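You operate a simulated robot arm through the tools that you are given. There is no shell and no other tool. Be economical: measure what you need, move in short steps, check, and stop when the job is done.

You are at the controls of a simulated two-armed robot. One attempt, no reset.

JOB
Put the 20 mm spacer from the top of the fitting bench on the top of the wall shelf and the 40 mm spacer on top of the grey cube there. Put the 50 MM black hose from the top of the packing bench on the top of the sand bed at the red mark and the 25 MM black hose on the top of the jolting table. Pick up the film roll with one hand, pass it to the other hand and put it on the top of the pump grate. Do these in any order. Set down upright: spacer.

It is judged by the outcome, as a careful person would: the job done as asked, and still so three seconds after it is handed in. It fails if anything else is knocked over, pushed out of place, dropped, spilled or broken.

ROBOT AND FRAMES
Two 7-joint arms with two-finger grippers on one trunk, on a base that drives. Base frame: it is fixed to the floor where the robot stands at the start and does not move with it; the origin is under the middle of the robot, x ahead of it, y to its left, z up. Readings come in mm, rad, newtons and seconds.
The left shoulder is at the start at [60, 123, 945], the right one opposite. With the tool pointing down near the work surface each hand reaches from about 360 to 800 mm from the robot's upright axis, wherever it stands, measured 20 degrees to its own side. Places, roughly: black hose [-2000, 750, 1000]; film roll [-3000, 750, 1000]; top of the jolting table (26x20 cm) [-1900, -3480, 940]; top of the pump grate [-6800, 2100, 1000]; top of the sand bed at the red mark [-2400, 700, 800]; top of the wall shelf [1000, 1400, 900]. Payload 1.47 kg a hand.
The tool frame of a hand sits at the grasp point between the pads (the TCP): z along the fingers, y along the line on which they close. The tips reach 16 mm beyond it. Largest opening 87 mm; the body of the gripper starts 55 mm behind the TCP.
Orientation is told as [roll, pitch, yaw] about the base's x, y, z axes, in that order, counted from this pose: with the fingers straight down and closing along the base's y, the tool's x points along the base's -x, its y along +y and its z along -z.

CONTROLS
- The arms move only by the tool nudge_tool. It takes "left_commands", "right_commands" or both (then of equal length, played together; a hand with none holds still); each is a list of rows, each a list of 7 numbers: the shift along the tool's x, y, z in mm, then the turn, a rotation vector about the tool's x, y, z in rad, then the opening, from 0 (shut) to 1 (fully open). In form: [[dx, dy, dz, wx, wy, wz, claw], ...]. A call has 1 to 8 rows; each row is the pose to reach, as a shift and turn from the pose commanded when the call began, along the tool's axes at that moment. A row lasts 0.2 s, in which the tool goes at most 50 mm and 0.15 rad; a call with a longer step from one row to the next is refused whole, and so is a gripper value outside its range. Where a pose cannot be reached the arm comes as near as it can. A force on the tool above 40 N (or 10 N above the force at the start of the call, whichever is more), or a blocked arm, ends the call early, and 0.2 s more pass. Each finger travels about 153 mm/s and halts on what it meets, pressing with about 28 N; the grip force reading is that of the motor and also rises with nothing between the fingers. The clock runs only during rows and for 0.2 s after the last one: add rows that repeat a pose to give the fingers time. It gives the time, the measured TCP pose, the force on the tool (base axes), the opening and the grip force at its end, in the units of the frame above (readings bear some noise), with the torque about the TCP (base axes, N m) and any sound that the robot's microphone picked up.
- Cameras (640 x 400 px; columns grow to the right, rows downward): "scene" is now at [87.4, 14.4, 1498.8]; the picture's right is [0.15, -0.99, 0.00], its down [-0.74, -0.11, -0.66] and it looks along [0.65, 0.10, -0.75] (base axes); focal length 270 px, centre (320, 200). "left" rides on the left gripper at [73, -12, -90] in its tool frame; the picture's right is [0.16, 0.99, 0.00], its down [-0.72, 0.12, -0.68] and it looks along [-0.67, 0.11, 0.73] (tool axes); focal length 247 px, centre (320, 200). "right" rides on the right gripper at [73, 12, -90] in its tool frame; the picture's right is [-0.16, 0.99, 0.00], its down [-0.72, -0.12, -0.68] and it looks along [-0.67, -0.11, 0.73] (tool axes); focal length 247 px, centre (320, 200). There is no depth. A picture from a camera that has moved, and an enlarged one, comes with that camera's place and axes in the base frame and with its lens.
- get_image(camera): a new picture of that camera. No time passes.
- lift_body(by): slides the trunk up (or, below 0, down) by that many mm; the arms and the scene camera ride with it, the base frame stays. It gives what a move gives, with no picture.
- steer(legs): drives the robot by 1 to 6 legs, each [ahead, left, turn to the left] in mm, mm and rad, along the robot's own axes; the way and the turn of a leg run together, so that a leg with both is an arc; at most 1500 mm and 3.142 rad a leg. The arms and the cameras ride along, it lands a little off, and it stops where it bumps. It gives what a move gives.
- pan_tilt(pan, tilt): turns the head with the scene camera to pan (to the left, within 2.094 rad either way) and tilt (down, from -0.506 to 1.204), counted from straight ahead of the robot. It gives what a move gives.
- enlarge(camera, box): a new picture of the part [left, top, right, bottom] of that camera's present view, enlarged. No time passes.
- sign_off(): hands the job in; it is judged then, once.

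Work in short steps. Places have to be worked out from the pictures, the camera data and where the tool is seen: move nearer, look again, correct. Check each grasp and each placing, and mend what went wrong. You have 175 turns and 156 pictures in all, those below and enlarged ones among them. Open the grippers and draw the arms clear of the work before you hand the job in, unless the task says otherwise.

The tools are called after "Emit:" as a command line: name --argument value ..., lists and objects as JSON in quotes. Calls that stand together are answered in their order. nudge_tool: Moves the arms, as the interface text tells. Its arguments: {"type":"object","properties":{"left_commands":{"type":"array","items":{"type":"array","items":{"type":"number"}}},"right_commands":{"type":"array","items":{"type":"array","items":{"type":"number"}}}},"required":[]} The other tools are called the same way: lift_body (by) slides the trunk up or down; steer (legs) drives the base; pan_tilt (pan, tilt) turns the head that bears the scene camera; get_image (camera) takes a picture; enlarge (camera, box) takes an enlarged picture of a part of a camera's view; sign_off () hands the job in.

At the start:

```text
t: 0.0
left_eef_pos: [461.2, 189.4, 1116.0]
left_tool_rot: [0.0, 0.001, 0.002]
left_ft_force: [-0.9, 0.4, 0.0]
left_wrist_torque: [0.0, 0.01, 0.03]
left_opening: 86.8
left_grasp_force: 0.1
right_eef_pos: [432.3, -171.8, 1118.1]
right_tool_rot: [-0.001, 0.001, -0.001]
right_ft_force: [0.7, -0.1, 0.8]
right_wrist_torque: [0.01, -0.03, 0.01]
right_opening: 87.1
right_grasp_force: 0.1
trunk travel left (down, up): [-100.0, 130.0]
robot x, y, heading: [-1.2, 0.4, -0.001]
head pan, tilt: [0.152, 0.852]
```

scene: 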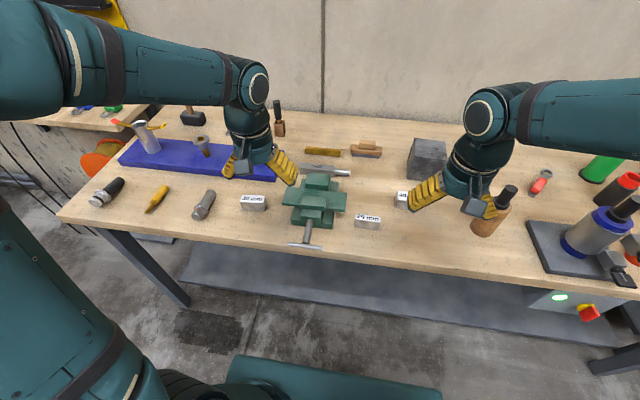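
right: 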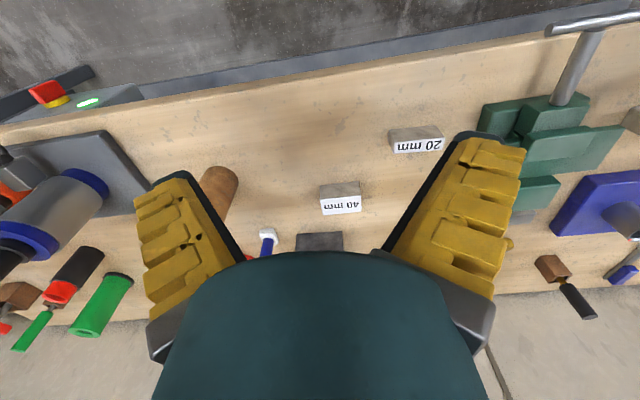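
left: 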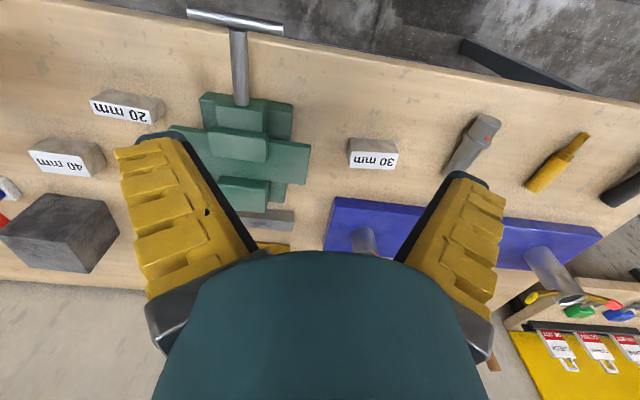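

I start by taking closer views of the two spacers, and I'll look towards the wall shelf.

Emit:
enlarge --camera "right" --box '[300, 100, 480, 230]'

Emit:
enlarge --camera "scene" --box '[230, 120, 450, 260]'

Emit:
pan_tilt --pan 0.95 --tilt 0.45

```text
3.08 times, centred on (390, 165) of right
camera zoom: at [358.9, -161.7, 1206.6], right [0.16, 0.99, 0.0], down [0.72, -0.12, 0.68], along [0.67, -0.11, -0.73], focal length 760 px, centre (105, 308)
```

zoom: 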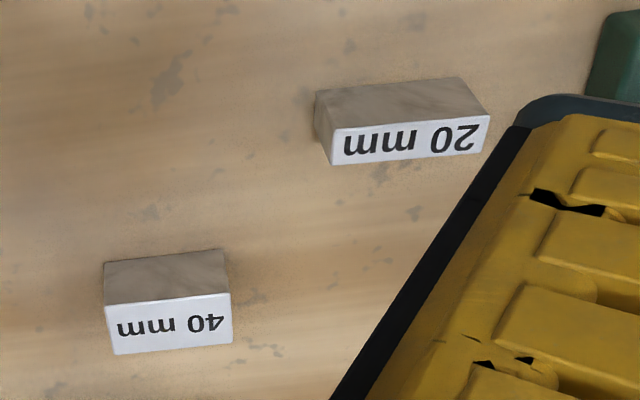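

```text
2.86 times, centred on (340, 190) of scene
camera zoom: at [87.4, 14.4, 1498.8], right [0.15, -0.99, 0.0], down [-0.74, -0.11, -0.66], along [0.65, 0.1, -0.75], focal length 773 px, centre (263, 229)
```

zoom: 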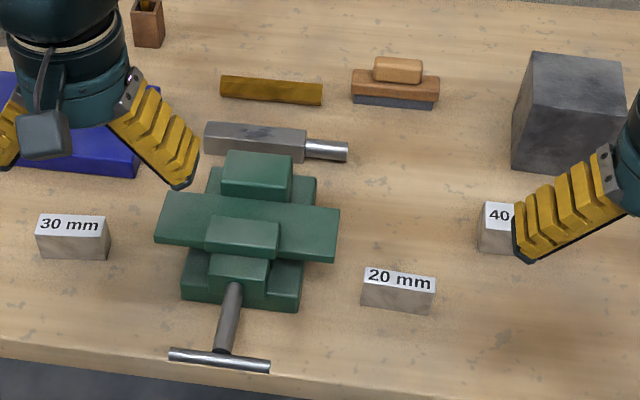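

```text
t: 1.1
left_eef_pos: [462.5, 190.0, 1117.1]
left_tool_rot: [0.0, 0.0, -0.002]
left_ft_force: [-0.1, 0.1, 0.2]
left_wrist_torque: [0.01, 0.0, -0.01]
left_opening: 87.0
left_grasp_force: 0.1
right_eef_pos: [432.1, -172.1, 1117.3]
right_tool_rot: [-0.002, 0.0, 0.001]
right_ft_force: [-0.5, -0.8, 0.8]
right_wrist_torque: [0.02, -0.01, 0.02]
right_opening: 86.9
right_grasp_force: 0.0
trunk travel left (down, up): [-100.0, 130.0]
robot x, y, heading: [-1.8, -2.0, -0.002]
head pan, tilt: [0.949, 0.45]
```

Labels face up, so that is the spacers' upright pose. Now I look towards the wall shelf.

Emit:
get_image --camera "scene"

```text
150 pictures are left
camera scene: at [63.8, 77.3, 1533.4], right [0.81, -0.58, 0.0], down [-0.25, -0.35, -0.9], along [0.52, 0.73, -0.44], focal length 270 px, centre (320, 200)
```

scene: 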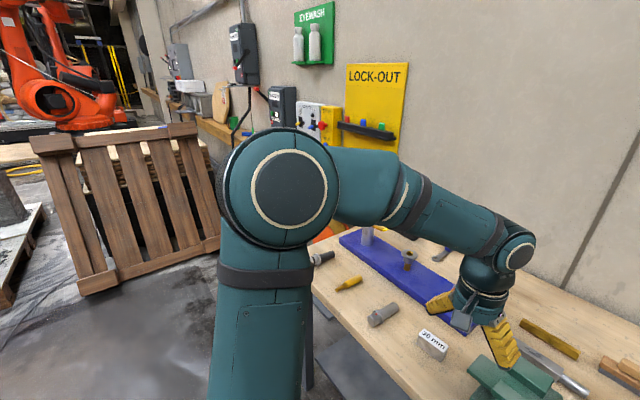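

The shelf is hidden behind the left arm; I'll look from nearer later. First I bring the right hand above the 40 mm spacer (about [655,-170,887]) for a better measure.

Emit:
nudge_tool --right_commands '[[-42, 0, 23, 0, 0, 0, 1], [-84, 0, 46, 0, 0, 0, 1], [-126, 0, 70, 0, 0, 0, 1], [-168, 0, 94, 0, 0, 0, 1], [-205, 0, 115, 0, 0, 0, 1], [-205, 0, 115, 0, 0, 0, 1]]'

Emit:
get_image --camera "right"

Emit:
pan_tilt --pan 0.0 --tilt 0.9

Emit:
get_image --camera "scene"

```text
t: 2.5
left_eef_pos: [460.3, 189.4, 1118.3]
left_tool_rot: [0.0, 0.0, 0.001]
left_ft_force: [-0.3, 1.0, 0.6]
left_wrist_torque: [0.0, -0.04, 0.01]
left_opening: 87.0
left_grasp_force: 0.0
right_eef_pos: [636.4, -171.8, 1001.8]
right_tool_rot: [-0.001, 0.0, 0.001]
right_ft_force: [0.4, -0.1, 0.3]
right_wrist_torque: [-0.02, -0.04, 0.03]
right_opening: 87.1
right_grasp_force: 0.1
trunk travel left (down, up): [-100.0, 130.0]
robot x, y, heading: [-2.7, 3.7, 0.005]
head pan, tilt: [0.949, 0.45]
```

```text
149 pictures are left
camera right: at [563.5, -161.4, 1091.6], right [0.16, 0.99, 0.0], down [0.72, -0.12, 0.68], along [0.67, -0.11, -0.73], focal length 247 px, centre (320, 200)
```

right: 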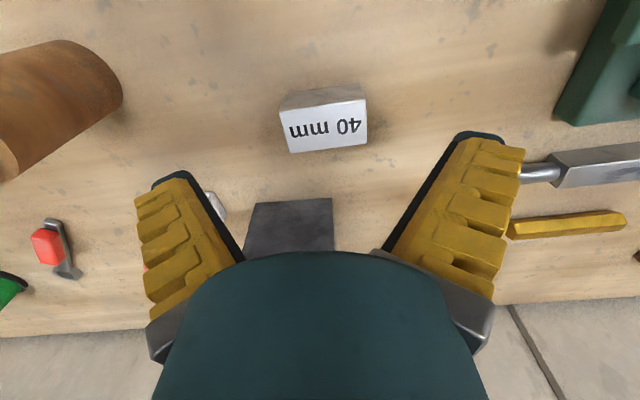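

```text
t: 3.8
left_eef_pos: [462.4, 190.0, 1116.1]
left_tool_rot: [0.0, -0.001, -0.001]
left_ft_force: [0.5, 0.4, 0.4]
left_wrist_torque: [-0.01, 0.01, 0.0]
left_opening: 87.1
left_grasp_force: 0.0
right_eef_pos: [636.5, -172.0, 1002.2]
right_tool_rot: [0.0, -0.001, 0.001]
right_ft_force: [-0.1, 0.1, 0.3]
right_wrist_torque: [0.01, 0.05, 0.0]
right_opening: 87.0
right_grasp_force: 0.0
trunk travel left (down, up): [-100.0, 130.0]
robot x, y, heading: [-0.5, -2.2, 0.004]
head pan, tilt: [0.0, 0.901]
```

```text
148 pictures are left
camera scene: at [85.7, 2.7, 1495.2], right [0.0, -1.0, 0.0], down [-0.78, 0.0, -0.62], along [0.62, 0.0, -0.78], focal length 270 px, centre (320, 200)
```

scene: 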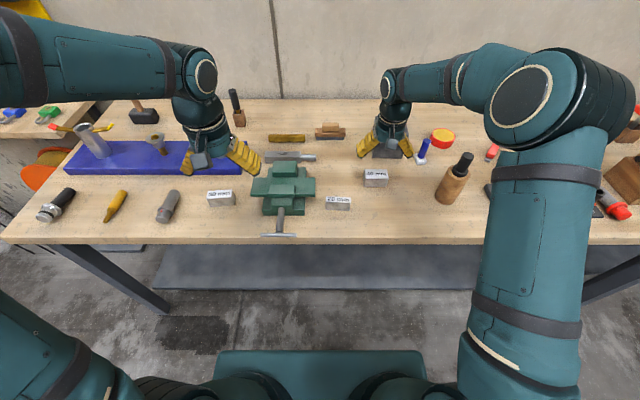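

Label centre of the 40 mm spacer comes out at about [657,-172,904], 68 wide along y and 40 deep. I enlarge the scene view to get the block's height and the bench top.

Emit:
enlarge --camera "scene" --box '[300, 140, 420, 220]'

Emit:
enlarge --camera "right" --box '[260, 70, 390, 160]'

```text
5.00 times, centred on (360, 180) of scene
camera zoom: at [85.7, 2.7, 1495.2], right [0.0, -1.0, 0.0], down [-0.78, 0.0, -0.62], along [0.62, 0.0, -0.78], focal length 1353 px, centre (120, 300)
```

zoom: 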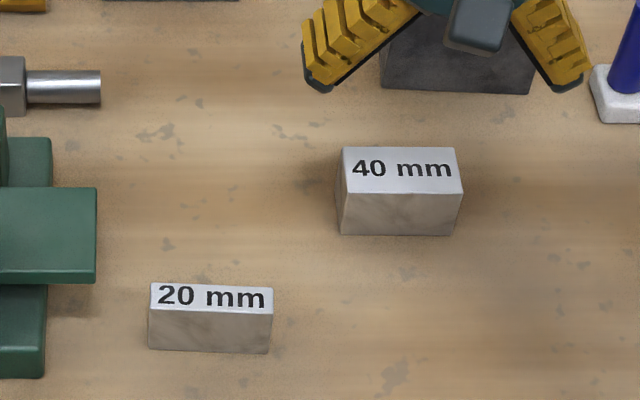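

```text
4.44 times, centred on (325, 115) of right
camera zoom: at [563.9, -161.2, 1091.4], right [0.16, 0.99, 0.0], down [0.72, -0.12, 0.68], along [0.67, -0.11, -0.73], focal length 1098 px, centre (298, 578)
```

zoom: 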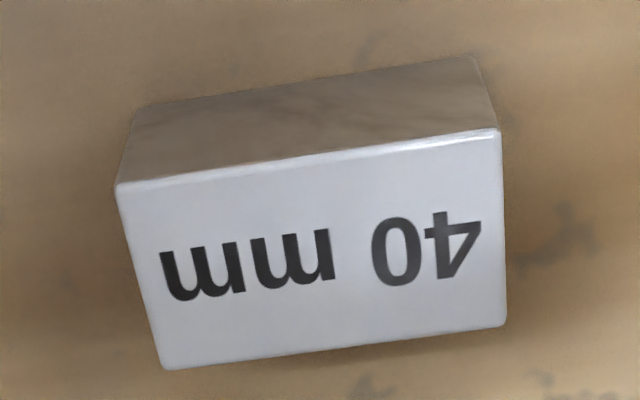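

Bench top is ≈865.5, block top ≈903, and the block is square to the axes, centred at [658,-173]. I lower the right hand around it (TCP z 885) and close.

Emit:
nudge_tool --right_commands '[[-21, -1, 20, 0, 0, 0, 1], [-21, -1, 60, 0, 0, 0, 1], [-21, -1, 95, 0, 0, 0, 1], [-21, -1, 116, 0, 0, 0, 1], [-21, -1, 116, 0, 0, 0, 1], [-21, -1, 116, 0, 0, 0, 0.4], [-21, -1, 116, 0, 0, 0, 0.4], [-21, -1, 116, 0, 0, 0, 0.4]]'

Emit:
get_image --camera "right"

```text
t: 5.6
left_eef_pos: [461.2, 189.9, 1115.8]
left_tool_rot: [0.001, 0.001, 0.0]
left_ft_force: [-0.4, 0.5, 0.4]
left_wrist_torque: [0.0, -0.02, -0.02]
left_opening: 87.0
left_grasp_force: 0.1
right_eef_pos: [656.8, -171.5, 884.2]
right_tool_rot: [-0.001, -0.002, -0.001]
right_ft_force: [0.1, -0.2, 4.2]
right_wrist_torque: [0.1, 0.0, -0.02]
right_opening: 74.1
right_grasp_force: 28.0
trunk travel left (down, up): [-100.0, 130.0]
robot x, y, heading: [3.3, -1.9, -0.004]
head pan, tilt: [0.0, 0.901]
```

```text
145 pictures are left
camera right: at [583.9, -161.0, 973.7], right [0.16, 0.99, 0.0], down [0.72, -0.12, 0.68], along [0.67, -0.11, -0.73], focal length 247 px, centre (320, 200)
```

right: 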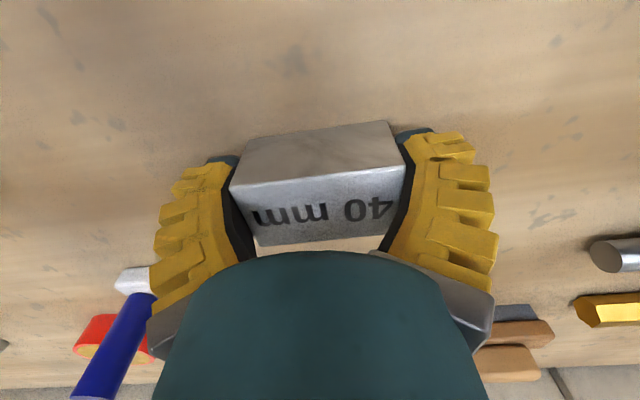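

Gripped (about 74 mm opening with 28 N). I lift it straight up, then draw it back and out to make room.

Emit:
nudge_tool --right_commands '[[0, 0, -30, 0, 0, 0, 0.4], [0, 0, -75, 0, 0, 0, 0.4], [0, 0, -120, 0, 0, 0, 0.4], [10, -20, -160, 0, 0, 0, 0.4], [40, -50, -180, 0, 0, 0, 0.4], [75, -80, -190, 0, 0, 0, 0.4], [110, -110, -190, 0, 0, 0, 0.4], [145, -140, -190, 0, 0, 0, 0.4]]'

Emit:
nudge_tool --left_commands '[[-16, -40, 10, 0, 0, 0, 1], [-32, -80, 20, 0, 0, 0, 1], [-48, -120, 40, 0, 0, 0, 1], [-64, -160, 60, 0, 0, 0, 1], [-76, -200, 80, 0, 0, 0, 1], [-85, -238, 100, 0, 0, 0, 1], [-85, -238, 100, 0, 0, 0, 1]]'

Emit:
get_image --camera "left"

Emit:
get_image --camera "right"

```text
t: 7.4
left_eef_pos: [461.4, 188.4, 1117.0]
left_tool_rot: [0.001, -0.001, 0.001]
left_ft_force: [-0.7, -0.4, 0.9]
left_wrist_torque: [0.03, -0.01, 0.02]
left_opening: 87.1
left_grasp_force: 0.0
right_eef_pos: [509.8, -313.8, 1076.8]
right_tool_rot: [-0.001, 0.001, 0.001]
right_ft_force: [-0.1, 0.8, -0.7]
right_wrist_torque: [0.04, 0.04, 0.01]
right_opening: 40.5
right_grasp_force: 4.5
trunk travel left (down, up): [-100.0, 130.0]
robot x, y, heading: [-0.3, -1.8, 0.002]
head pan, tilt: [0.0, 0.901]
```

```text
t: 9.0
left_eef_pos: [545.2, -47.1, 1017.6]
left_tool_rot: [0.0, 0.001, 0.0]
left_ft_force: [-0.1, 0.5, -0.1]
left_wrist_torque: [-0.05, -0.01, 0.03]
left_opening: 87.0
left_grasp_force: 0.1
right_eef_pos: [511.1, -312.1, 1077.4]
right_tool_rot: [0.0, -0.001, -0.002]
right_ft_force: [0.8, 0.3, 0.4]
right_wrist_torque: [-0.02, 0.01, 0.01]
right_opening: 40.9
right_grasp_force: 4.6
trunk travel left (down, up): [-100.0, 130.0]
robot x, y, heading: [-0.5, 1.8, -0.0]
head pan, tilt: [0.0, 0.901]
```

```text
144 pictures are left
camera left: at [472.5, -59.5, 1106.4], right [-0.16, 0.99, 0.0], down [0.72, 0.12, 0.68], along [0.67, 0.11, -0.73], focal length 247 px, centre (320, 200)
```

left: 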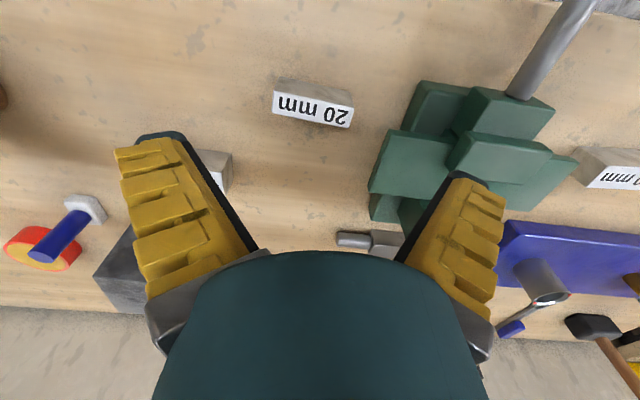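

```text
143 pictures are left
camera right: at [438.7, -302.5, 1166.1], right [0.16, 0.99, 0.0], down [0.72, -0.12, 0.68], along [0.67, -0.11, -0.73], focal length 247 px, centre (320, 200)
```

right: 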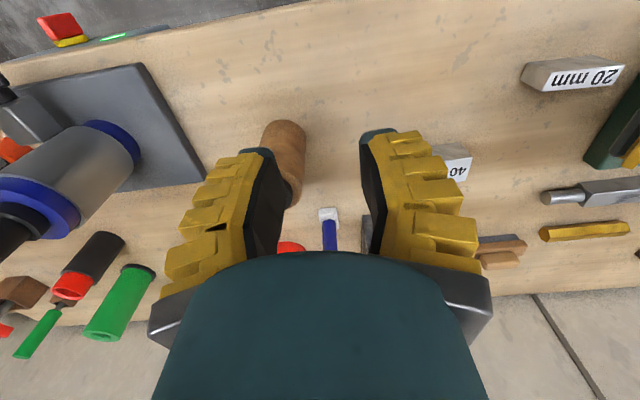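

The right gripper reads 40 mm: the 40 mm spacer slipped out. I look at its state before going on.

Emit:
enlarge --camera "right" --box '[350, 100, 640, 280]'

Emit:
enlarge --camera "scene" --box '[300, 120, 460, 220]'

Emit:
enlarge --camera "left" --box '[250, 60, 380, 150]'

```text
2.21 times, centred on (495, 190) of right
camera zoom: at [438.7, -302.5, 1166.1], right [0.16, 0.99, 0.0], down [0.72, -0.12, 0.68], along [0.67, -0.11, -0.73], focal length 545 px, centre (-66, 222)
```

zoom: 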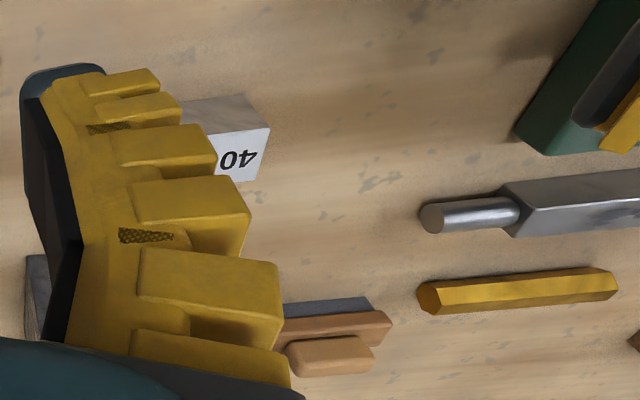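

```text
4.00 times, centred on (380, 170) of scene
camera zoom: at [85.3, 3.3, 1495.2], right [0.0, -1.0, 0.0], down [-0.78, 0.0, -0.62], along [0.62, 0.0, -0.78], focal length 1082 px, centre (80, 320)
```

zoom: 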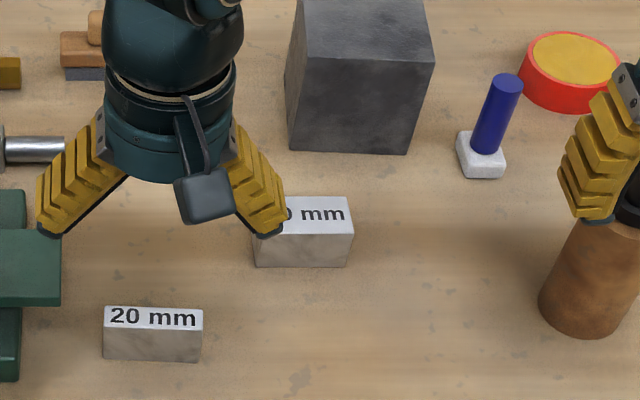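

```text
4.44 times, centred on (315, 105) of left
camera zoom: at [472.5, -59.5, 1106.4], right [-0.16, 0.99, 0.0], down [0.72, 0.12, 0.68], along [0.67, 0.11, -0.73], focal length 1098 px, centre (342, 622)
```

zoom: 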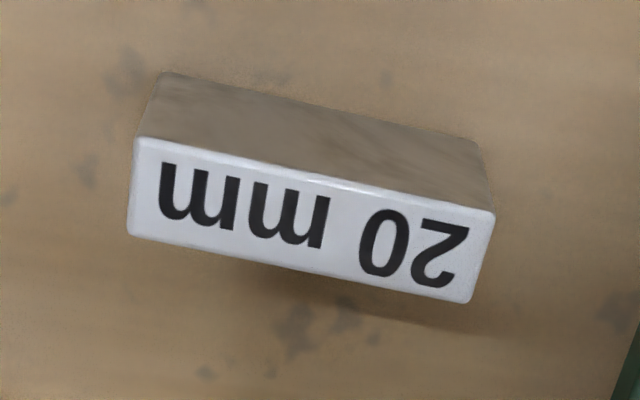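

The spacer stayed in place upright; the fingers splay when wide open, so an end grip slips. I'll grip across the narrow sides: turn both hands by about 90° (left also over the 20 mm spacer at [559,-51], yaw −0.043).

Emit:
nudge_tool --left_commands '[[-14, -4, 0, 0, 0, 0.147, 1], [-14, -4, 0, 0, 0, 0.294, 1], [-14, -4, 0, 0, 0, 0.441, 1], [-14, -4, 0, 0, 0, 0.588, 1], [-14, -4, 0, 0, 0, 0.735, 1], [-14, -4, 0, 0, 0, 0.882, 1], [-14, -4, 0, 0, 0, 1.029, 1], [-14, -4, 0, 0, 0, 1.176, 1]]' --right_commands '[[0, 0, 0, 0, 0, -0.147, 1], [0, 0, 0, 0, 0, -0.294, 1], [0, 0, 0, 0, 0, -0.441, 1], [0, 0, 0, 0, 0, -0.588, 1], [0, 0, 0, 0, 0, -0.735, 1], [0, 0, 0, 0, 0, -0.882, 1], [0, 0, 0, 0, 0, -1.029, 1], [0, 0, 0, 0, 0, -1.176, 1]]'

Emit:
nudge_tool --left_commands '[[0, 0, 0, 0, 0, 0.146, 1], [0, 0, 0, 0, 0, 0.292, 1], [0, 0, 0, 0, 0, 0.438, 1], [0, 0, 0, 0, 0, 0.438, 1]]' --right_commands '[[0, 0, 0, 0, 0, -0.132, 1], [0, 0, 0, 0, 0, -0.264, 1], [0, 0, 0, 0, 0, -0.395, 1], [0, 0, 0, 0, 0, -0.395, 1]]'

Emit:
get_image --camera "left"

Emit:
get_image --camera "right"

```text
t: 10.8
left_eef_pos: [560.3, -52.7, 1015.4]
left_tool_rot: [-0.001, 0.001, -1.178]
left_ft_force: [-0.5, -0.1, -0.7]
left_wrist_torque: [-0.04, 0.02, 0.0]
left_opening: 87.1
left_grasp_force: 0.0
right_eef_pos: [512.8, -312.2, 1077.1]
right_tool_rot: [0.001, 0.001, 1.178]
right_ft_force: [-0.4, 0.1, -0.1]
right_wrist_torque: [-0.02, -0.01, 0.0]
right_opening: 86.9
right_grasp_force: 0.0
trunk travel left (down, up): [-100.0, 130.0]
robot x, y, heading: [0.8, 0.3, 0.005]
head pan, tilt: [0.0, 0.901]
```

```text
t: 11.8
left_eef_pos: [562.2, -52.2, 1016.8]
left_tool_rot: [-0.002, 0.0, -1.616]
left_ft_force: [0.4, 0.2, -0.8]
left_wrist_torque: [0.01, -0.02, 0.02]
left_opening: 87.0
left_grasp_force: 0.0
right_eef_pos: [512.0, -313.0, 1076.7]
right_tool_rot: [0.0, 0.0, 1.572]
right_ft_force: [-1.5, -0.4, -0.7]
right_wrist_torque: [-0.01, 0.0, 0.0]
right_opening: 87.3
right_grasp_force: 0.0
trunk travel left (down, up): [-100.0, 130.0]
robot x, y, heading: [-0.7, 2.2, 0.001]
head pan, tilt: [0.0, 0.901]
```

```text
139 pictures are left
camera left: at [553.6, 20.6, 1105.9], right [0.99, 0.11, 0.0], down [0.08, -0.73, 0.68], along [0.08, -0.68, -0.73], focal length 247 px, centre (320, 200)
```

left: 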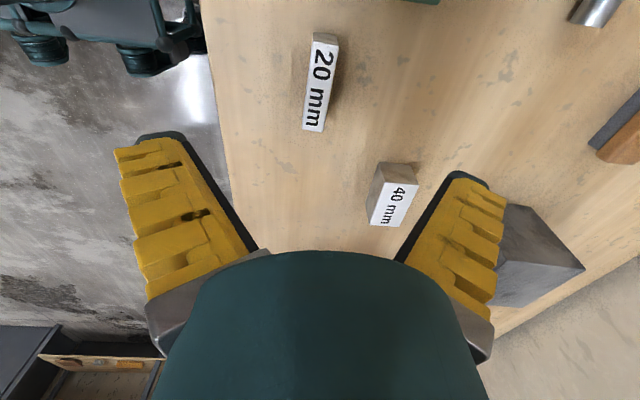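

```text
138 pictures are left
camera right: at [501.0, -386.5, 1165.6], right [-0.99, 0.16, 0.0], down [0.11, 0.72, 0.68], along [0.11, 0.67, -0.73], focal length 247 px, centre (320, 200)
```

right: 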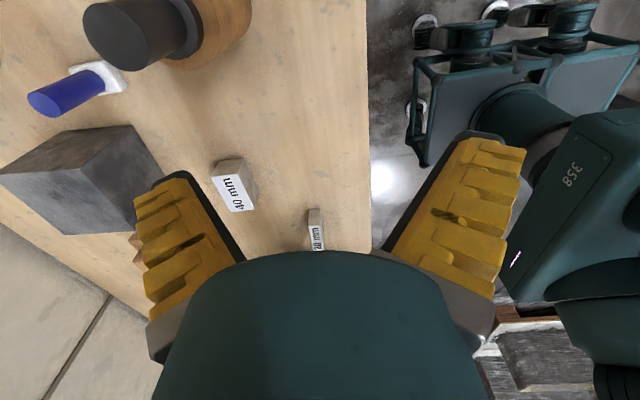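

The left hand is over the 20 mm spacer. I lower to z 884 and close across its 20 mm width.

Emit:
nudge_tool --left_commands '[[1, -2, 40, 0, 0, 0, 1], [1, -2, 80, 0, 0, 0, 1], [1, -2, 112, 0, 0, 0, 1], [1, -2, 132, 0, 0, 0, 1], [1, -2, 132, 0, 0, 0, 0.1], [1, -2, 132, 0, 0, 0, 0.1], [1, -2, 132, 0, 0, 0, 0.1], [1, -2, 132, 0, 0, 0, 0.1]]'

Emit:
get_image --camera "left"

```text
t: 13.6
left_eef_pos: [558.9, -52.5, 885.0]
left_tool_rot: [0.001, 0.0, -1.613]
left_ft_force: [-0.5, 2.0, 7.6]
left_wrist_torque: [0.08, 0.03, -0.05]
left_opening: 12.8
left_grasp_force: 28.0
right_eef_pos: [513.1, -311.9, 1076.2]
right_tool_rot: [0.0, -0.001, 1.572]
right_ft_force: [0.9, 0.5, 0.4]
right_wrist_torque: [-0.02, 0.02, -0.04]
right_opening: 87.0
right_grasp_force: 0.1
trunk travel left (down, up): [-100.0, 130.0]
robot x, y, heading: [0.3, 2.9, 0.002]
head pan, tilt: [0.0, 0.901]
```

```text
137 pictures are left
camera left: at [550.9, 21.7, 974.8], right [0.99, 0.12, 0.0], down [0.08, -0.73, 0.68], along [0.08, -0.68, -0.73], focal length 247 px, centre (320, 200)
```

left: 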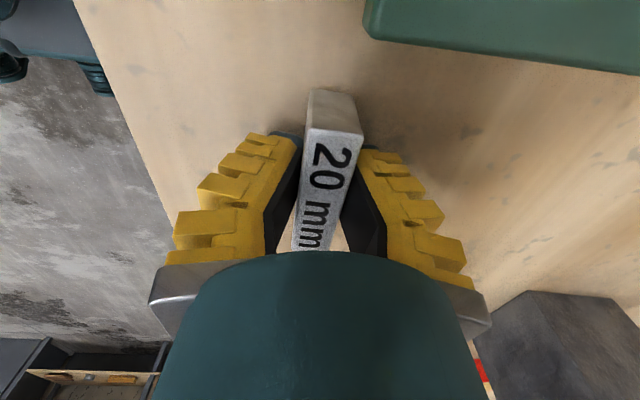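

Closed at 28 N though the opening reads 12.8 mm. I test with a slow short lift and watch whether the spacer comes along.

Emit:
nudge_tool --left_commands '[[0, 0, -5, 0, 0, 0, 0.0], [0, 0, -12, 0, 0, 0, 0.0], [0, 0, -25, 0, 0, 0, 0.0], [0, 0, -25, 0, 0, 0, 0.0]]'

Emit:
get_image --camera "left"

```text
t: 14.6
left_eef_pos: [559.3, -51.5, 909.4]
left_tool_rot: [-0.001, -0.001, -1.614]
left_ft_force: [0.2, 0.0, -1.4]
left_wrist_torque: [-0.02, 0.0, 0.02]
left_opening: 9.5
left_grasp_force: 27.5
right_eef_pos: [512.4, -312.7, 1075.6]
right_tool_rot: [0.001, 0.001, 1.57]
right_ft_force: [-0.3, -0.6, -0.4]
right_wrist_torque: [0.0, 0.05, 0.02]
right_opening: 87.2
right_grasp_force: 0.0
trunk travel left (down, up): [-100.0, 130.0]
robot x, y, heading: [-0.5, 2.5, -0.003]
head pan, tilt: [0.0, 0.901]
```

```text
136 pictures are left
camera left: at [551.1, 21.2, 998.3], right [0.99, 0.12, 0.0], down [0.08, -0.73, 0.68], along [0.08, -0.68, -0.73], focal length 247 px, centre (320, 200)
```

left: 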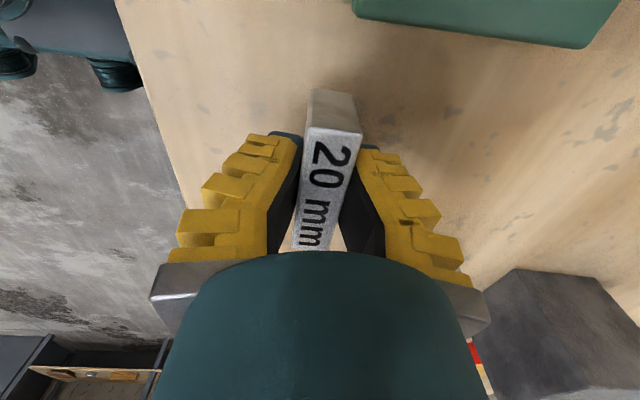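

The spacer rides along in the grip. I lift it clear, move left hand back and left, and check; then the right hand goes over the 40 mm spacer.

Emit:
nudge_tool --left_commands '[[0, 0, -40, 0, 0, 0, 0], [0, 0, -80, 0, 0, 0, 0], [0, 0, -120, 0, 0, 0, 0], [30, -10, -150, 0, 0, 0, 0], [70, -25, -170, 0, 0, 0, 0], [110, -40, -180, 0, 0, 0, 0], [150, -55, -180, 0, 0, 0, 0], [190, -70, -180, 0, 0, 0, 0]]'

Emit:
nudge_tool --right_commands '[[24, -25, 10, 0, 0, 0, 1], [48, -50, 20, 0, 0, 0, 1], [72, -75, 30, 0, 0, 0, 1], [96, -100, 40, 0, 0, 0, 1], [120, -125, 55, 0, 0, 0, 1], [140, -146, 70, 0, 0, 0, 1], [140, -146, 70, 0, 0, 0, 1]]'

Emit:
get_image --camera "right"

Emit:
get_image --camera "left"

```text
t: 16.4
left_eef_pos: [495.9, 144.3, 1087.9]
left_tool_rot: [-0.002, -0.002, -1.614]
left_ft_force: [-0.7, 0.6, -0.5]
left_wrist_torque: [0.0, -0.01, -0.03]
left_opening: 9.8
left_grasp_force: 28.0
right_eef_pos: [512.7, -311.4, 1076.5]
right_tool_rot: [0.0, 0.001, 1.57]
right_ft_force: [0.9, -0.1, -0.9]
right_wrist_torque: [0.02, -0.01, 0.0]
right_opening: 86.9
right_grasp_force: 0.1
trunk travel left (down, up): [-100.0, 130.0]
robot x, y, heading: [-0.6, -3.1, -0.003]
head pan, tilt: [0.0, 0.901]
```

```text
t: 18.0
left_eef_pos: [497.7, 144.8, 1089.3]
left_tool_rot: [0.002, 0.0, -1.616]
left_ft_force: [0.1, 0.0, -1.8]
left_wrist_torque: [0.04, 0.02, 0.01]
left_opening: 9.9
left_grasp_force: 28.1
right_eef_pos: [658.9, -452.4, 1009.0]
right_tool_rot: [0.0, -0.001, 1.57]
right_ft_force: [0.3, 1.9, -0.3]
right_wrist_torque: [-0.03, 0.03, 0.0]
right_opening: 87.0
right_grasp_force: 0.1
trunk travel left (down, up): [-100.0, 130.0]
robot x, y, heading: [-1.6, -3.0, 0.0]
head pan, tilt: [0.0, 0.901]
```

```text
135 pictures are left
camera right: at [646.9, -527.1, 1097.2], right [-0.99, 0.16, 0.0], down [0.12, 0.72, 0.68], along [0.11, 0.67, -0.73], focal length 247 px, centre (320, 200)
```

right: 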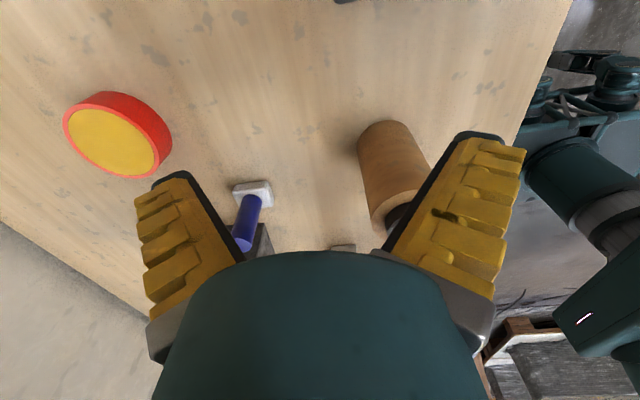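

```text
134 pictures are left
camera left: at [489.5, 216.6, 1178.4], right [0.99, 0.12, 0.0], down [0.08, -0.73, 0.68], along [0.08, -0.68, -0.73], focal length 247 px, centre (320, 200)
```

left: 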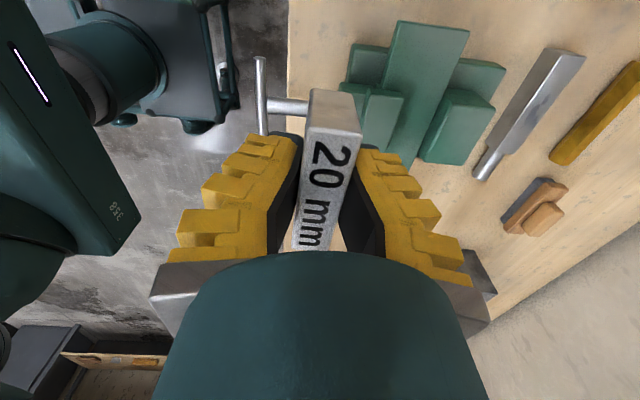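

The bottle-like tool still stands, but I sent the hand the wrong way in y (tool x is −y now). I raise it high first, then move over to y −173.

Emit:
nudge_tool --right_commands '[[0, 0, -45, 0, 0, 0, 1], [0, 0, -90, 0, 0, 0, 1], [0, 0, -110, 0, 0, 0, 1], [-49, 0, -110, 0, 0, 0, 1], [-98, 0, -110, 0, 0, 0, 1], [-147, 0, -110, 0, 0, 0, 1], [-196, 0, -110, 0, 0, 0, 1], [-245, 0, -105, 0, 0, 0, 1]]'

Emit:
nudge_tool --right_commands '[[-34, 1, 20, 0, 0, 0, 1], [-34, 1, 60, 0, 0, 0, 1], [-34, 1, 100, 0, 0, 0, 1], [-34, 1, 100, 0, 0, 0, 1]]'

Emit:
get_image --camera "right"

```text
t: 19.8
left_eef_pos: [498.1, 142.7, 1088.5]
left_tool_rot: [-0.001, -0.001, -1.612]
left_ft_force: [-0.1, -0.1, -1.1]
left_wrist_torque: [-0.02, 0.02, 0.01]
left_opening: 9.5
left_grasp_force: 28.5
right_eef_pos: [658.8, -207.5, 1110.9]
right_tool_rot: [0.001, 0.002, 1.57]
right_ft_force: [-0.3, 0.6, -0.2]
right_wrist_torque: [0.0, 0.0, 0.02]
right_opening: 86.9
right_grasp_force: 0.0
trunk travel left (down, up): [-100.0, 130.0]
robot x, y, heading: [0.3, 1.7, -0.002]
head pan, tilt: [0.0, 0.901]
```

```text
t: 20.8
left_eef_pos: [498.6, 143.5, 1089.6]
left_tool_rot: [-0.001, -0.001, -1.614]
left_ft_force: [-0.1, 0.6, -1.5]
left_wrist_torque: [0.05, 0.01, 0.01]
left_opening: 9.6
left_grasp_force: 28.3
right_eef_pos: [657.1, -174.3, 1011.1]
right_tool_rot: [0.0, 0.0, 1.572]
right_ft_force: [0.2, -1.1, -0.7]
right_wrist_torque: [0.0, -0.04, -0.01]
right_opening: 86.9
right_grasp_force: 0.0
trunk travel left (down, up): [-100.0, 130.0]
robot x, y, heading: [1.5, 1.0, 0.002]
head pan, tilt: [0.0, 0.901]
```

```text
133 pictures are left
camera right: at [644.8, -248.7, 1100.4], right [-0.99, 0.16, 0.0], down [0.12, 0.72, 0.68], along [0.11, 0.67, -0.73], focal length 247 px, centre (320, 200)
```

right: 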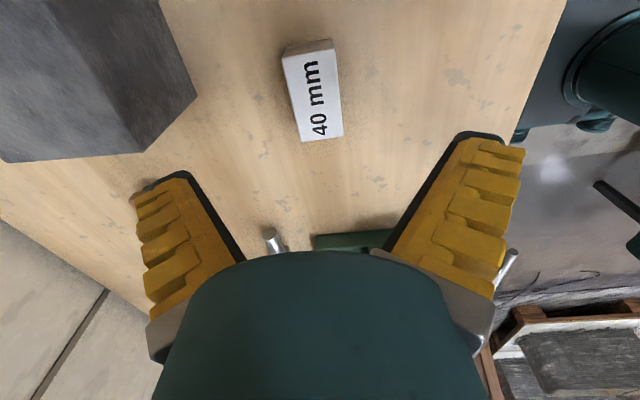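

It is centred under the hand and square to it. I lower to z 885, close fully and make a test lift.

Emit:
nudge_tool --right_commands '[[0, -2, 40, 0, 0, 0, 1], [0, -2, 80, 0, 0, 0, 1], [0, -2, 110, 0, 0, 0, 1], [0, -2, 126, 0, 0, 0, 1], [0, -2, 126, 0, 0, 0, 0], [0, -2, 126, 0, 0, 0, 0], [0, -2, 126, 0, 0, 0, 0], [0, -2, 126, 0, 0, 0, 0]]'

Emit:
nudge_tool --right_commands '[[0, 0, -5, 0, 0, 0, 0], [0, 0, -15, 0, 0, 0, 0], [0, 0, -30, 0, 0, 0, 0], [0, 0, -30, 0, 0, 0, 0]]'

Emit:
get_image --camera "right"

```text
t: 22.6
left_eef_pos: [498.0, 143.9, 1089.2]
left_tool_rot: [0.0, -0.001, -1.615]
left_ft_force: [0.1, -0.6, -1.6]
left_wrist_torque: [0.0, 0.02, 0.0]
left_opening: 9.5
left_grasp_force: 28.0
right_eef_pos: [658.1, -173.8, 884.3]
right_tool_rot: [0.001, 0.001, 1.571]
right_ft_force: [-0.4, -1.8, 2.4]
right_wrist_torque: [0.02, 0.12, 0.05]
right_opening: 34.8
right_grasp_force: 28.1
trunk travel left (down, up): [-100.0, 130.0]
robot x, y, heading: [1.6, 4.1, -0.002]
head pan, tilt: [0.0, 0.901]
```

```text
t: 23.6
left_eef_pos: [499.2, 144.4, 1089.0]
left_tool_rot: [0.001, 0.0, -1.614]
left_ft_force: [-0.3, 0.3, -1.9]
left_wrist_torque: [-0.02, -0.01, -0.01]
left_opening: 9.3
left_grasp_force: 28.0
right_eef_pos: [660.5, -174.4, 914.5]
right_tool_rot: [-0.001, -0.002, 1.571]
right_ft_force: [0.1, -0.7, -3.1]
right_wrist_torque: [-0.01, 0.02, 0.0]
right_opening: 34.6
right_grasp_force: 28.4
trunk travel left (down, up): [-100.0, 130.0]
robot x, y, heading: [-1.4, 0.4, -0.003]
head pan, tilt: [0.0, 0.901]
```

```text
132 pictures are left
camera right: at [648.9, -248.2, 1003.9], right [-0.99, 0.16, 0.0], down [0.12, 0.72, 0.68], along [0.11, 0.67, -0.73], focal length 247 px, centre (320, 200)
```

right: 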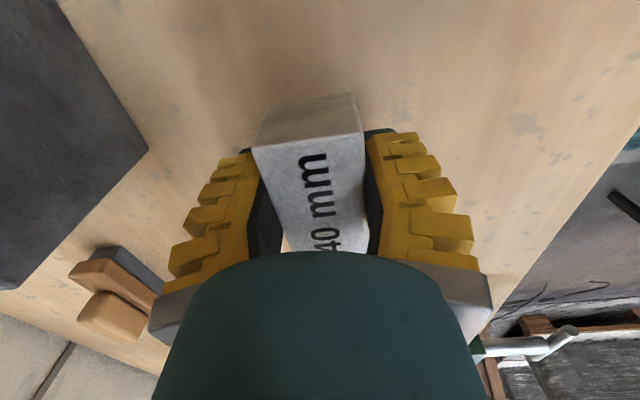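

Secure. I raise and draw the right hand back, then strafe left about 1300 mm towards the wall shelf and look.

Emit:
nudge_tool --right_commands '[[0, 0, -45, 0, 0, 0, 0], [0, 0, -90, 0, 0, 0, 0], [0, 0, -135, 0, 0, 0, 0], [10, 30, -165, 0, 0, 0, 0], [20, 70, -175, 0, 0, 0, 0], [30, 110, -175, 0, 0, 0, 0], [40, 150, -175, 0, 0, 0, 0], [50, 170, -175, 0, 0, 0, 0]]'

Emit:
steer --legs '[[-60, 0, 0], [0, 1250, 0]]'

Emit:
pan_tilt --pan 0.0 --tilt 0.6

Emit:
get_image --camera "scene"

```text
t: 25.4
left_eef_pos: [497.8, 142.2, 1088.8]
left_tool_rot: [0.0, 0.001, -1.616]
left_ft_force: [-0.6, 0.3, -0.9]
left_wrist_torque: [-0.02, -0.03, 0.02]
left_opening: 9.6
left_grasp_force: 28.1
right_eef_pos: [488.4, -224.1, 1088.4]
right_tool_rot: [0.001, 0.0, 1.571]
right_ft_force: [0.3, -0.6, -1.9]
right_wrist_torque: [0.0, 0.02, -0.01]
right_opening: 34.9
right_grasp_force: 28.1
trunk travel left (down, up): [-100.0, 130.0]
robot x, y, heading: [0.1, 1.7, 0.0]
head pan, tilt: [0.0, 0.901]
```

```text
t: 37.0
left_eef_pos: [431.8, 1382.0, 1089.6]
left_tool_rot: [0.0, -0.001, -1.604]
left_ft_force: [0.3, 1.3, -1.1]
left_wrist_torque: [-0.03, 0.05, 0.02]
left_opening: 9.7
left_grasp_force: 28.2
right_eef_pos: [426.8, 1015.1, 1089.3]
right_tool_rot: [0.001, 0.0, 1.58]
right_ft_force: [0.0, 0.0, -2.9]
right_wrist_torque: [-0.02, 0.05, 0.0]
right_opening: 34.7
right_grasp_force: 28.2
trunk travel left (down, up): [-100.0, 130.0]
robot x, y, heading: [-67.2, 1233.2, 0.01]
head pan, tilt: [0.0, 0.901]
```

```text
t: 37.8
left_eef_pos: [432.2, 1381.8, 1089.2]
left_tool_rot: [-0.001, 0.002, -1.603]
left_ft_force: [-0.3, 0.2, -1.5]
left_wrist_torque: [-0.03, 0.05, -0.01]
left_opening: 9.4
left_grasp_force: 27.4
right_eef_pos: [426.4, 1015.2, 1088.0]
right_tool_rot: [0.0, 0.001, 1.58]
right_ft_force: [-0.2, 0.3, -1.9]
right_wrist_torque: [-0.03, -0.02, -0.01]
right_opening: 34.7
right_grasp_force: 27.4
trunk travel left (down, up): [-100.0, 130.0]
robot x, y, heading: [-64.3, 1229.5, 0.01]
head pan, tilt: [0.0, 0.6]
```

```text
131 pictures are left
camera scene: at [34.1, 1237.2, 1519.8], right [0.01, -1.0, 0.0], down [-0.57, -0.01, -0.82], along [0.82, 0.01, -0.57], focal length 270 px, centre (320, 200)
```

scene: 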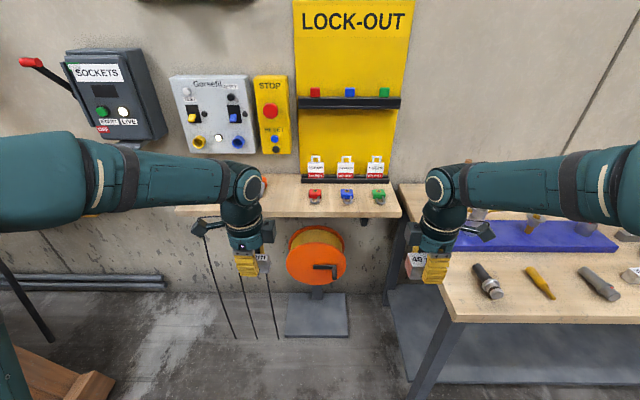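

The shelf (front edge x≈820, from y≈950 leftward) is seen; its left part is hidden by the left arm. I strafe further left to see the grey cube.

Emit:
steer --legs '[[0, 330, 0]]'

Emit:
get_image --camera "scene"

```text
t: 41.2
left_eef_pos: [429.0, 1710.5, 1089.4]
left_tool_rot: [0.0, 0.0, -1.604]
left_ft_force: [-0.3, -0.2, -1.3]
left_wrist_torque: [-0.02, -0.08, -0.01]
left_opening: 9.3
left_grasp_force: 28.1
right_eef_pos: [423.2, 1343.9, 1089.5]
right_tool_rot: [0.0, 0.0, 1.58]
right_ft_force: [-0.4, 0.0, -3.5]
right_wrist_torque: [-0.01, 0.02, -0.03]
right_opening: 34.8
right_grasp_force: 27.8
trunk travel left (down, up): [-100.0, 130.0]
robot x, y, heading: [-68.9, 1562.1, 0.01]
head pan, tilt: [0.0, 0.6]
```

```text
130 pictures are left
camera scene: at [30.9, 1566.8, 1519.9], right [0.01, -1.0, 0.0], down [-0.57, -0.01, -0.82], along [0.82, 0.01, -0.57], focal length 270 px, centre (320, 200)
```

scene: 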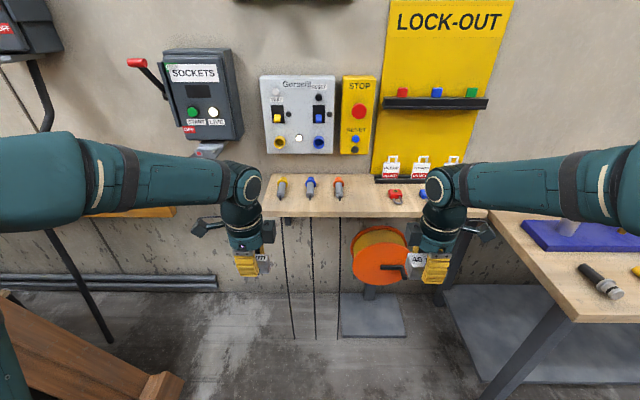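

There's no cube on the shelf at all; the only grey cube is on the fitting bench, so the 40 mm spacer goes there. The shelf is free around y 1300–1440, so I drive in to place the 20 mm spacer at about [890,1370].

Emit:
steer --legs '[[0, -222, -0.01], [340, 0, 0]]'

Emit:
get_image --camera "scene"

Emit:
get_image --camera "left"

```text
t: 45.6
left_eef_pos: [770.4, 1483.9, 1088.7]
left_tool_rot: [-0.002, 0.001, -1.615]
left_ft_force: [0.1, -0.2, -1.5]
left_wrist_torque: [0.01, 0.02, -0.02]
left_opening: 9.6
left_grasp_force: 27.8
right_eef_pos: [761.6, 1115.7, 1088.8]
right_tool_rot: [0.002, 0.0, 1.569]
right_ft_force: [0.3, -0.4, -2.7]
right_wrist_torque: [-0.01, 0.01, 0.01]
right_opening: 35.0
right_grasp_force: 28.1
trunk travel left (down, up): [-100.0, 130.0]
robot x, y, heading: [271.1, 1344.0, -0.001]
head pan, tilt: [0.0, 0.6]
```

```text
129 pictures are left
camera scene: at [370.8, 1344.1, 1519.8], right [0.0, -1.0, 0.0], down [-0.57, 0.0, -0.82], along [0.82, 0.0, -0.57], focal length 270 px, centre (320, 200)
```

scene: 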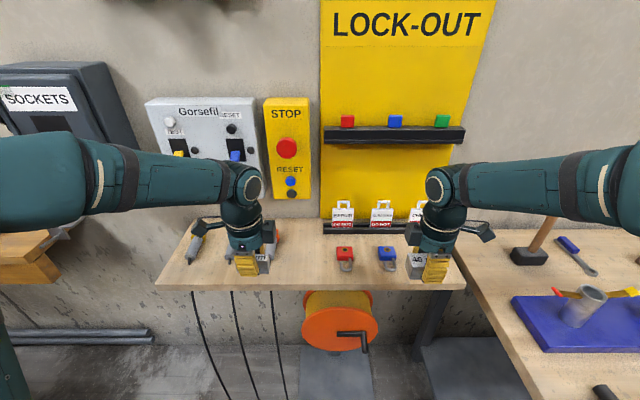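

```text
128 pictures are left
camera left: at [762.4, 1556.8, 1177.8], right [0.99, 0.11, 0.0], down [0.08, -0.73, 0.68], along [0.08, -0.68, -0.73], focal length 247 px, centre (320, 200)
```

left: 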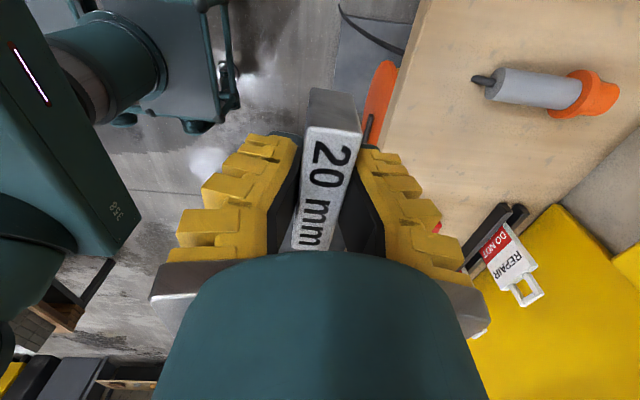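

The shelf top estimates from two views agree at about z 865–870 with front edge x≈862. I move over [920,1380] and lower to TCP z 910.

Emit:
nudge_tool --left_commands '[[-24, 38, 0, 0, 0, 0, 0], [-48, 77, 0, 0, 0, -0.02, 0], [-73, 116, 0, 0, 0, -0.044, 0], [-97, 154, 0, 0, 0, -0.044, 0], [-97, 154, 48, 0, 0, -0.044, 0], [-97, 154, 96, 0, 0, -0.044, 0], [-97, 154, 140, 0, 0, -0.044, 0], [-97, 154, 179, 0, 0, -0.044, 0]]'

Emit:
get_image --camera "left"

Emit:
get_image --camera "scene"

```text
t: 47.4
left_eef_pos: [922.0, 1381.5, 915.3]
left_tool_rot: [0.015, -0.003, -1.571]
left_ft_force: [0.2, 0.3, 37.0]
left_wrist_torque: [0.06, -0.08, 0.0]
left_opening: 17.9
left_grasp_force: 28.0
right_eef_pos: [758.2, 1116.6, 1090.9]
right_tool_rot: [-0.002, 0.001, 1.569]
right_ft_force: [-0.5, -0.6, -3.5]
right_wrist_torque: [0.0, -0.01, -0.01]
right_opening: 35.0
right_grasp_force: 28.4
trunk travel left (down, up): [-100.0, 130.0]
robot x, y, heading: [270.3, 1347.1, -0.001]
head pan, tilt: [0.0, 0.6]
```

```text
127 pictures are left
camera left: at [909.4, 1453.3, 1003.7], right [0.99, 0.16, 0.01], down [0.11, -0.72, 0.68], along [0.12, -0.67, -0.73], focal length 247 px, centre (320, 200)
```

left: 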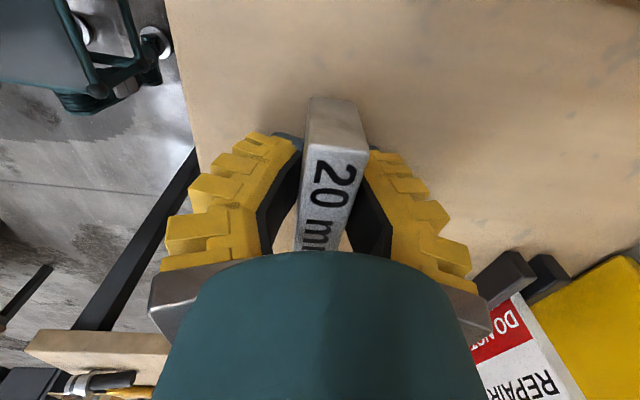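

```text
126 pictures are left
camera scene: at [365.9, 1343.9, 1520.7], right [0.0, -1.0, 0.0], down [-0.56, 0.0, -0.83], along [0.83, 0.0, -0.56], focal length 270 px, centre (320, 200)
```

scene: 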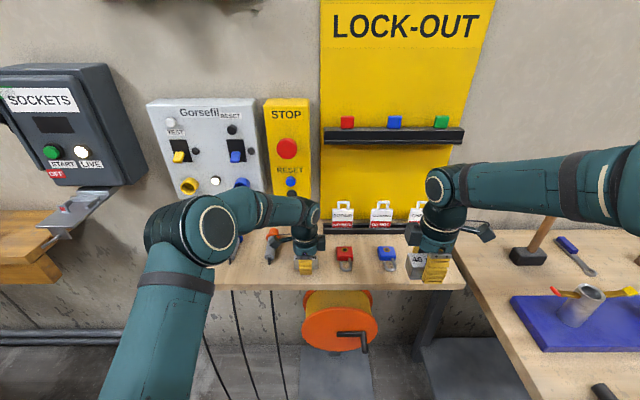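

It touched the shelf at TCP z 915 (shelf ≈ 897). I ease up slightly to unload and look at the readings before opening.

Emit:
nudge_tool --left_commands '[[0, 0, -2, 0, 0, 0, 0], [0, 0, -2, 0, 0, 0, 0]]'

Emit:
enlarge --camera "scene" --box '[250, 210, 410, 310]'

```text
t: 48.0
left_eef_pos: [921.5, 1381.2, 914.5]
left_tool_rot: [0.01, -0.002, -1.572]
left_ft_force: [10.6, -0.2, 37.5]
left_wrist_torque: [-0.25, -0.23, -0.14]
left_opening: 18.4
left_grasp_force: 28.1
right_eef_pos: [757.8, 1116.2, 1090.7]
right_tool_rot: [-0.002, 0.0, 1.571]
right_ft_force: [-0.1, 0.4, -3.0]
right_wrist_torque: [0.0, 0.03, -0.02]
right_opening: 34.5
right_grasp_force: 28.4
trunk travel left (down, up): [-100.0, 130.0]
robot x, y, heading: [269.8, 1343.8, -0.002]
head pan, tilt: [0.0, 0.6]
```

```text
4.00 times, centred on (330, 260) of scene
camera zoom: at [367.6, 1343.8, 1520.2], right [0.0, -1.0, 0.0], down [-0.56, 0.0, -0.83], along [0.83, 0.0, -0.56], focal length 1082 px, centre (280, -40)
```

zoom: 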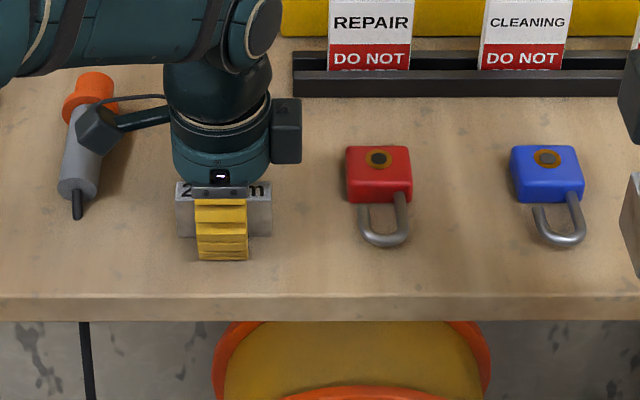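

Still pressing; ease up 4 mm more.

Emit:
nudge_tool --left_commands '[[0, 0, -2, 0, 0, 0, 0], [0, 0, -4, 0, 0, 0, 0], [0, 0, -4, 0, 0, 0, 0]]'

```text
t: 48.8
left_eef_pos: [919.0, 1380.7, 916.3]
left_tool_rot: [0.0, -0.001, -1.57]
left_ft_force: [8.9, 1.1, 21.7]
left_wrist_torque: [-0.14, -0.23, 0.11]
left_opening: 15.9
left_grasp_force: 28.1
right_eef_pos: [758.7, 1116.5, 1089.2]
right_tool_rot: [0.0, 0.001, 1.571]
right_ft_force: [0.1, -0.4, -3.3]
right_wrist_torque: [0.03, 0.02, -0.01]
right_opening: 34.7
right_grasp_force: 28.1
trunk travel left (down, up): [-100.0, 130.0]
robot x, y, heading: [271.1, 1341.9, -0.005]
head pan, tilt: [0.0, 0.6]
```

Load is falling. I ease 2 mm more and open partly, then look.

Emit:
nudge_tool --left_commands '[[0, 0, -2, 0, 0, 0, 0], [0, 0, -2, 0, 0, 0, 0], [0, 0, -2, 0, 0, 0, 0.3], [0, 0, -2, 0, 0, 0, 0.5], [0, 0, -2, 0, 0, 0, 0.8], [0, 0, -2, 0, 0, 0, 0.8]]'

Emit:
get_image --camera "left"

```text
t: 50.2
left_eef_pos: [918.9, 1380.5, 918.1]
left_tool_rot: [-0.001, 0.001, -1.574]
left_ft_force: [0.5, 0.9, -0.1]
left_wrist_torque: [-0.02, 0.01, 0.0]
left_opening: 73.1
left_grasp_force: 2.0
right_eef_pos: [759.9, 1115.0, 1088.7]
right_tool_rot: [0.0, 0.0, 1.569]
right_ft_force: [0.3, -0.1, -2.9]
right_wrist_torque: [-0.03, -0.01, 0.01]
right_opening: 34.6
right_grasp_force: 27.6
trunk travel left (down, up): [-100.0, 130.0]
robot x, y, heading: [267.1, 1341.4, -0.006]
head pan, tilt: [0.0, 0.6]
```

```text
124 pictures are left
camera left: at [908.0, 1452.2, 1006.5], right [0.99, 0.16, 0.0], down [0.11, -0.72, 0.68], along [0.11, -0.67, -0.73], focal length 247 px, centre (320, 200)
```

left: 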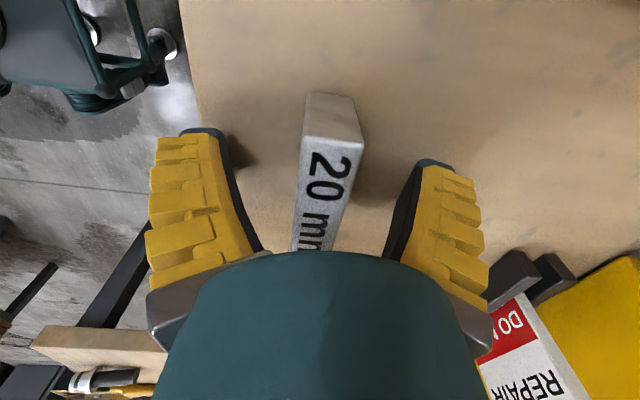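

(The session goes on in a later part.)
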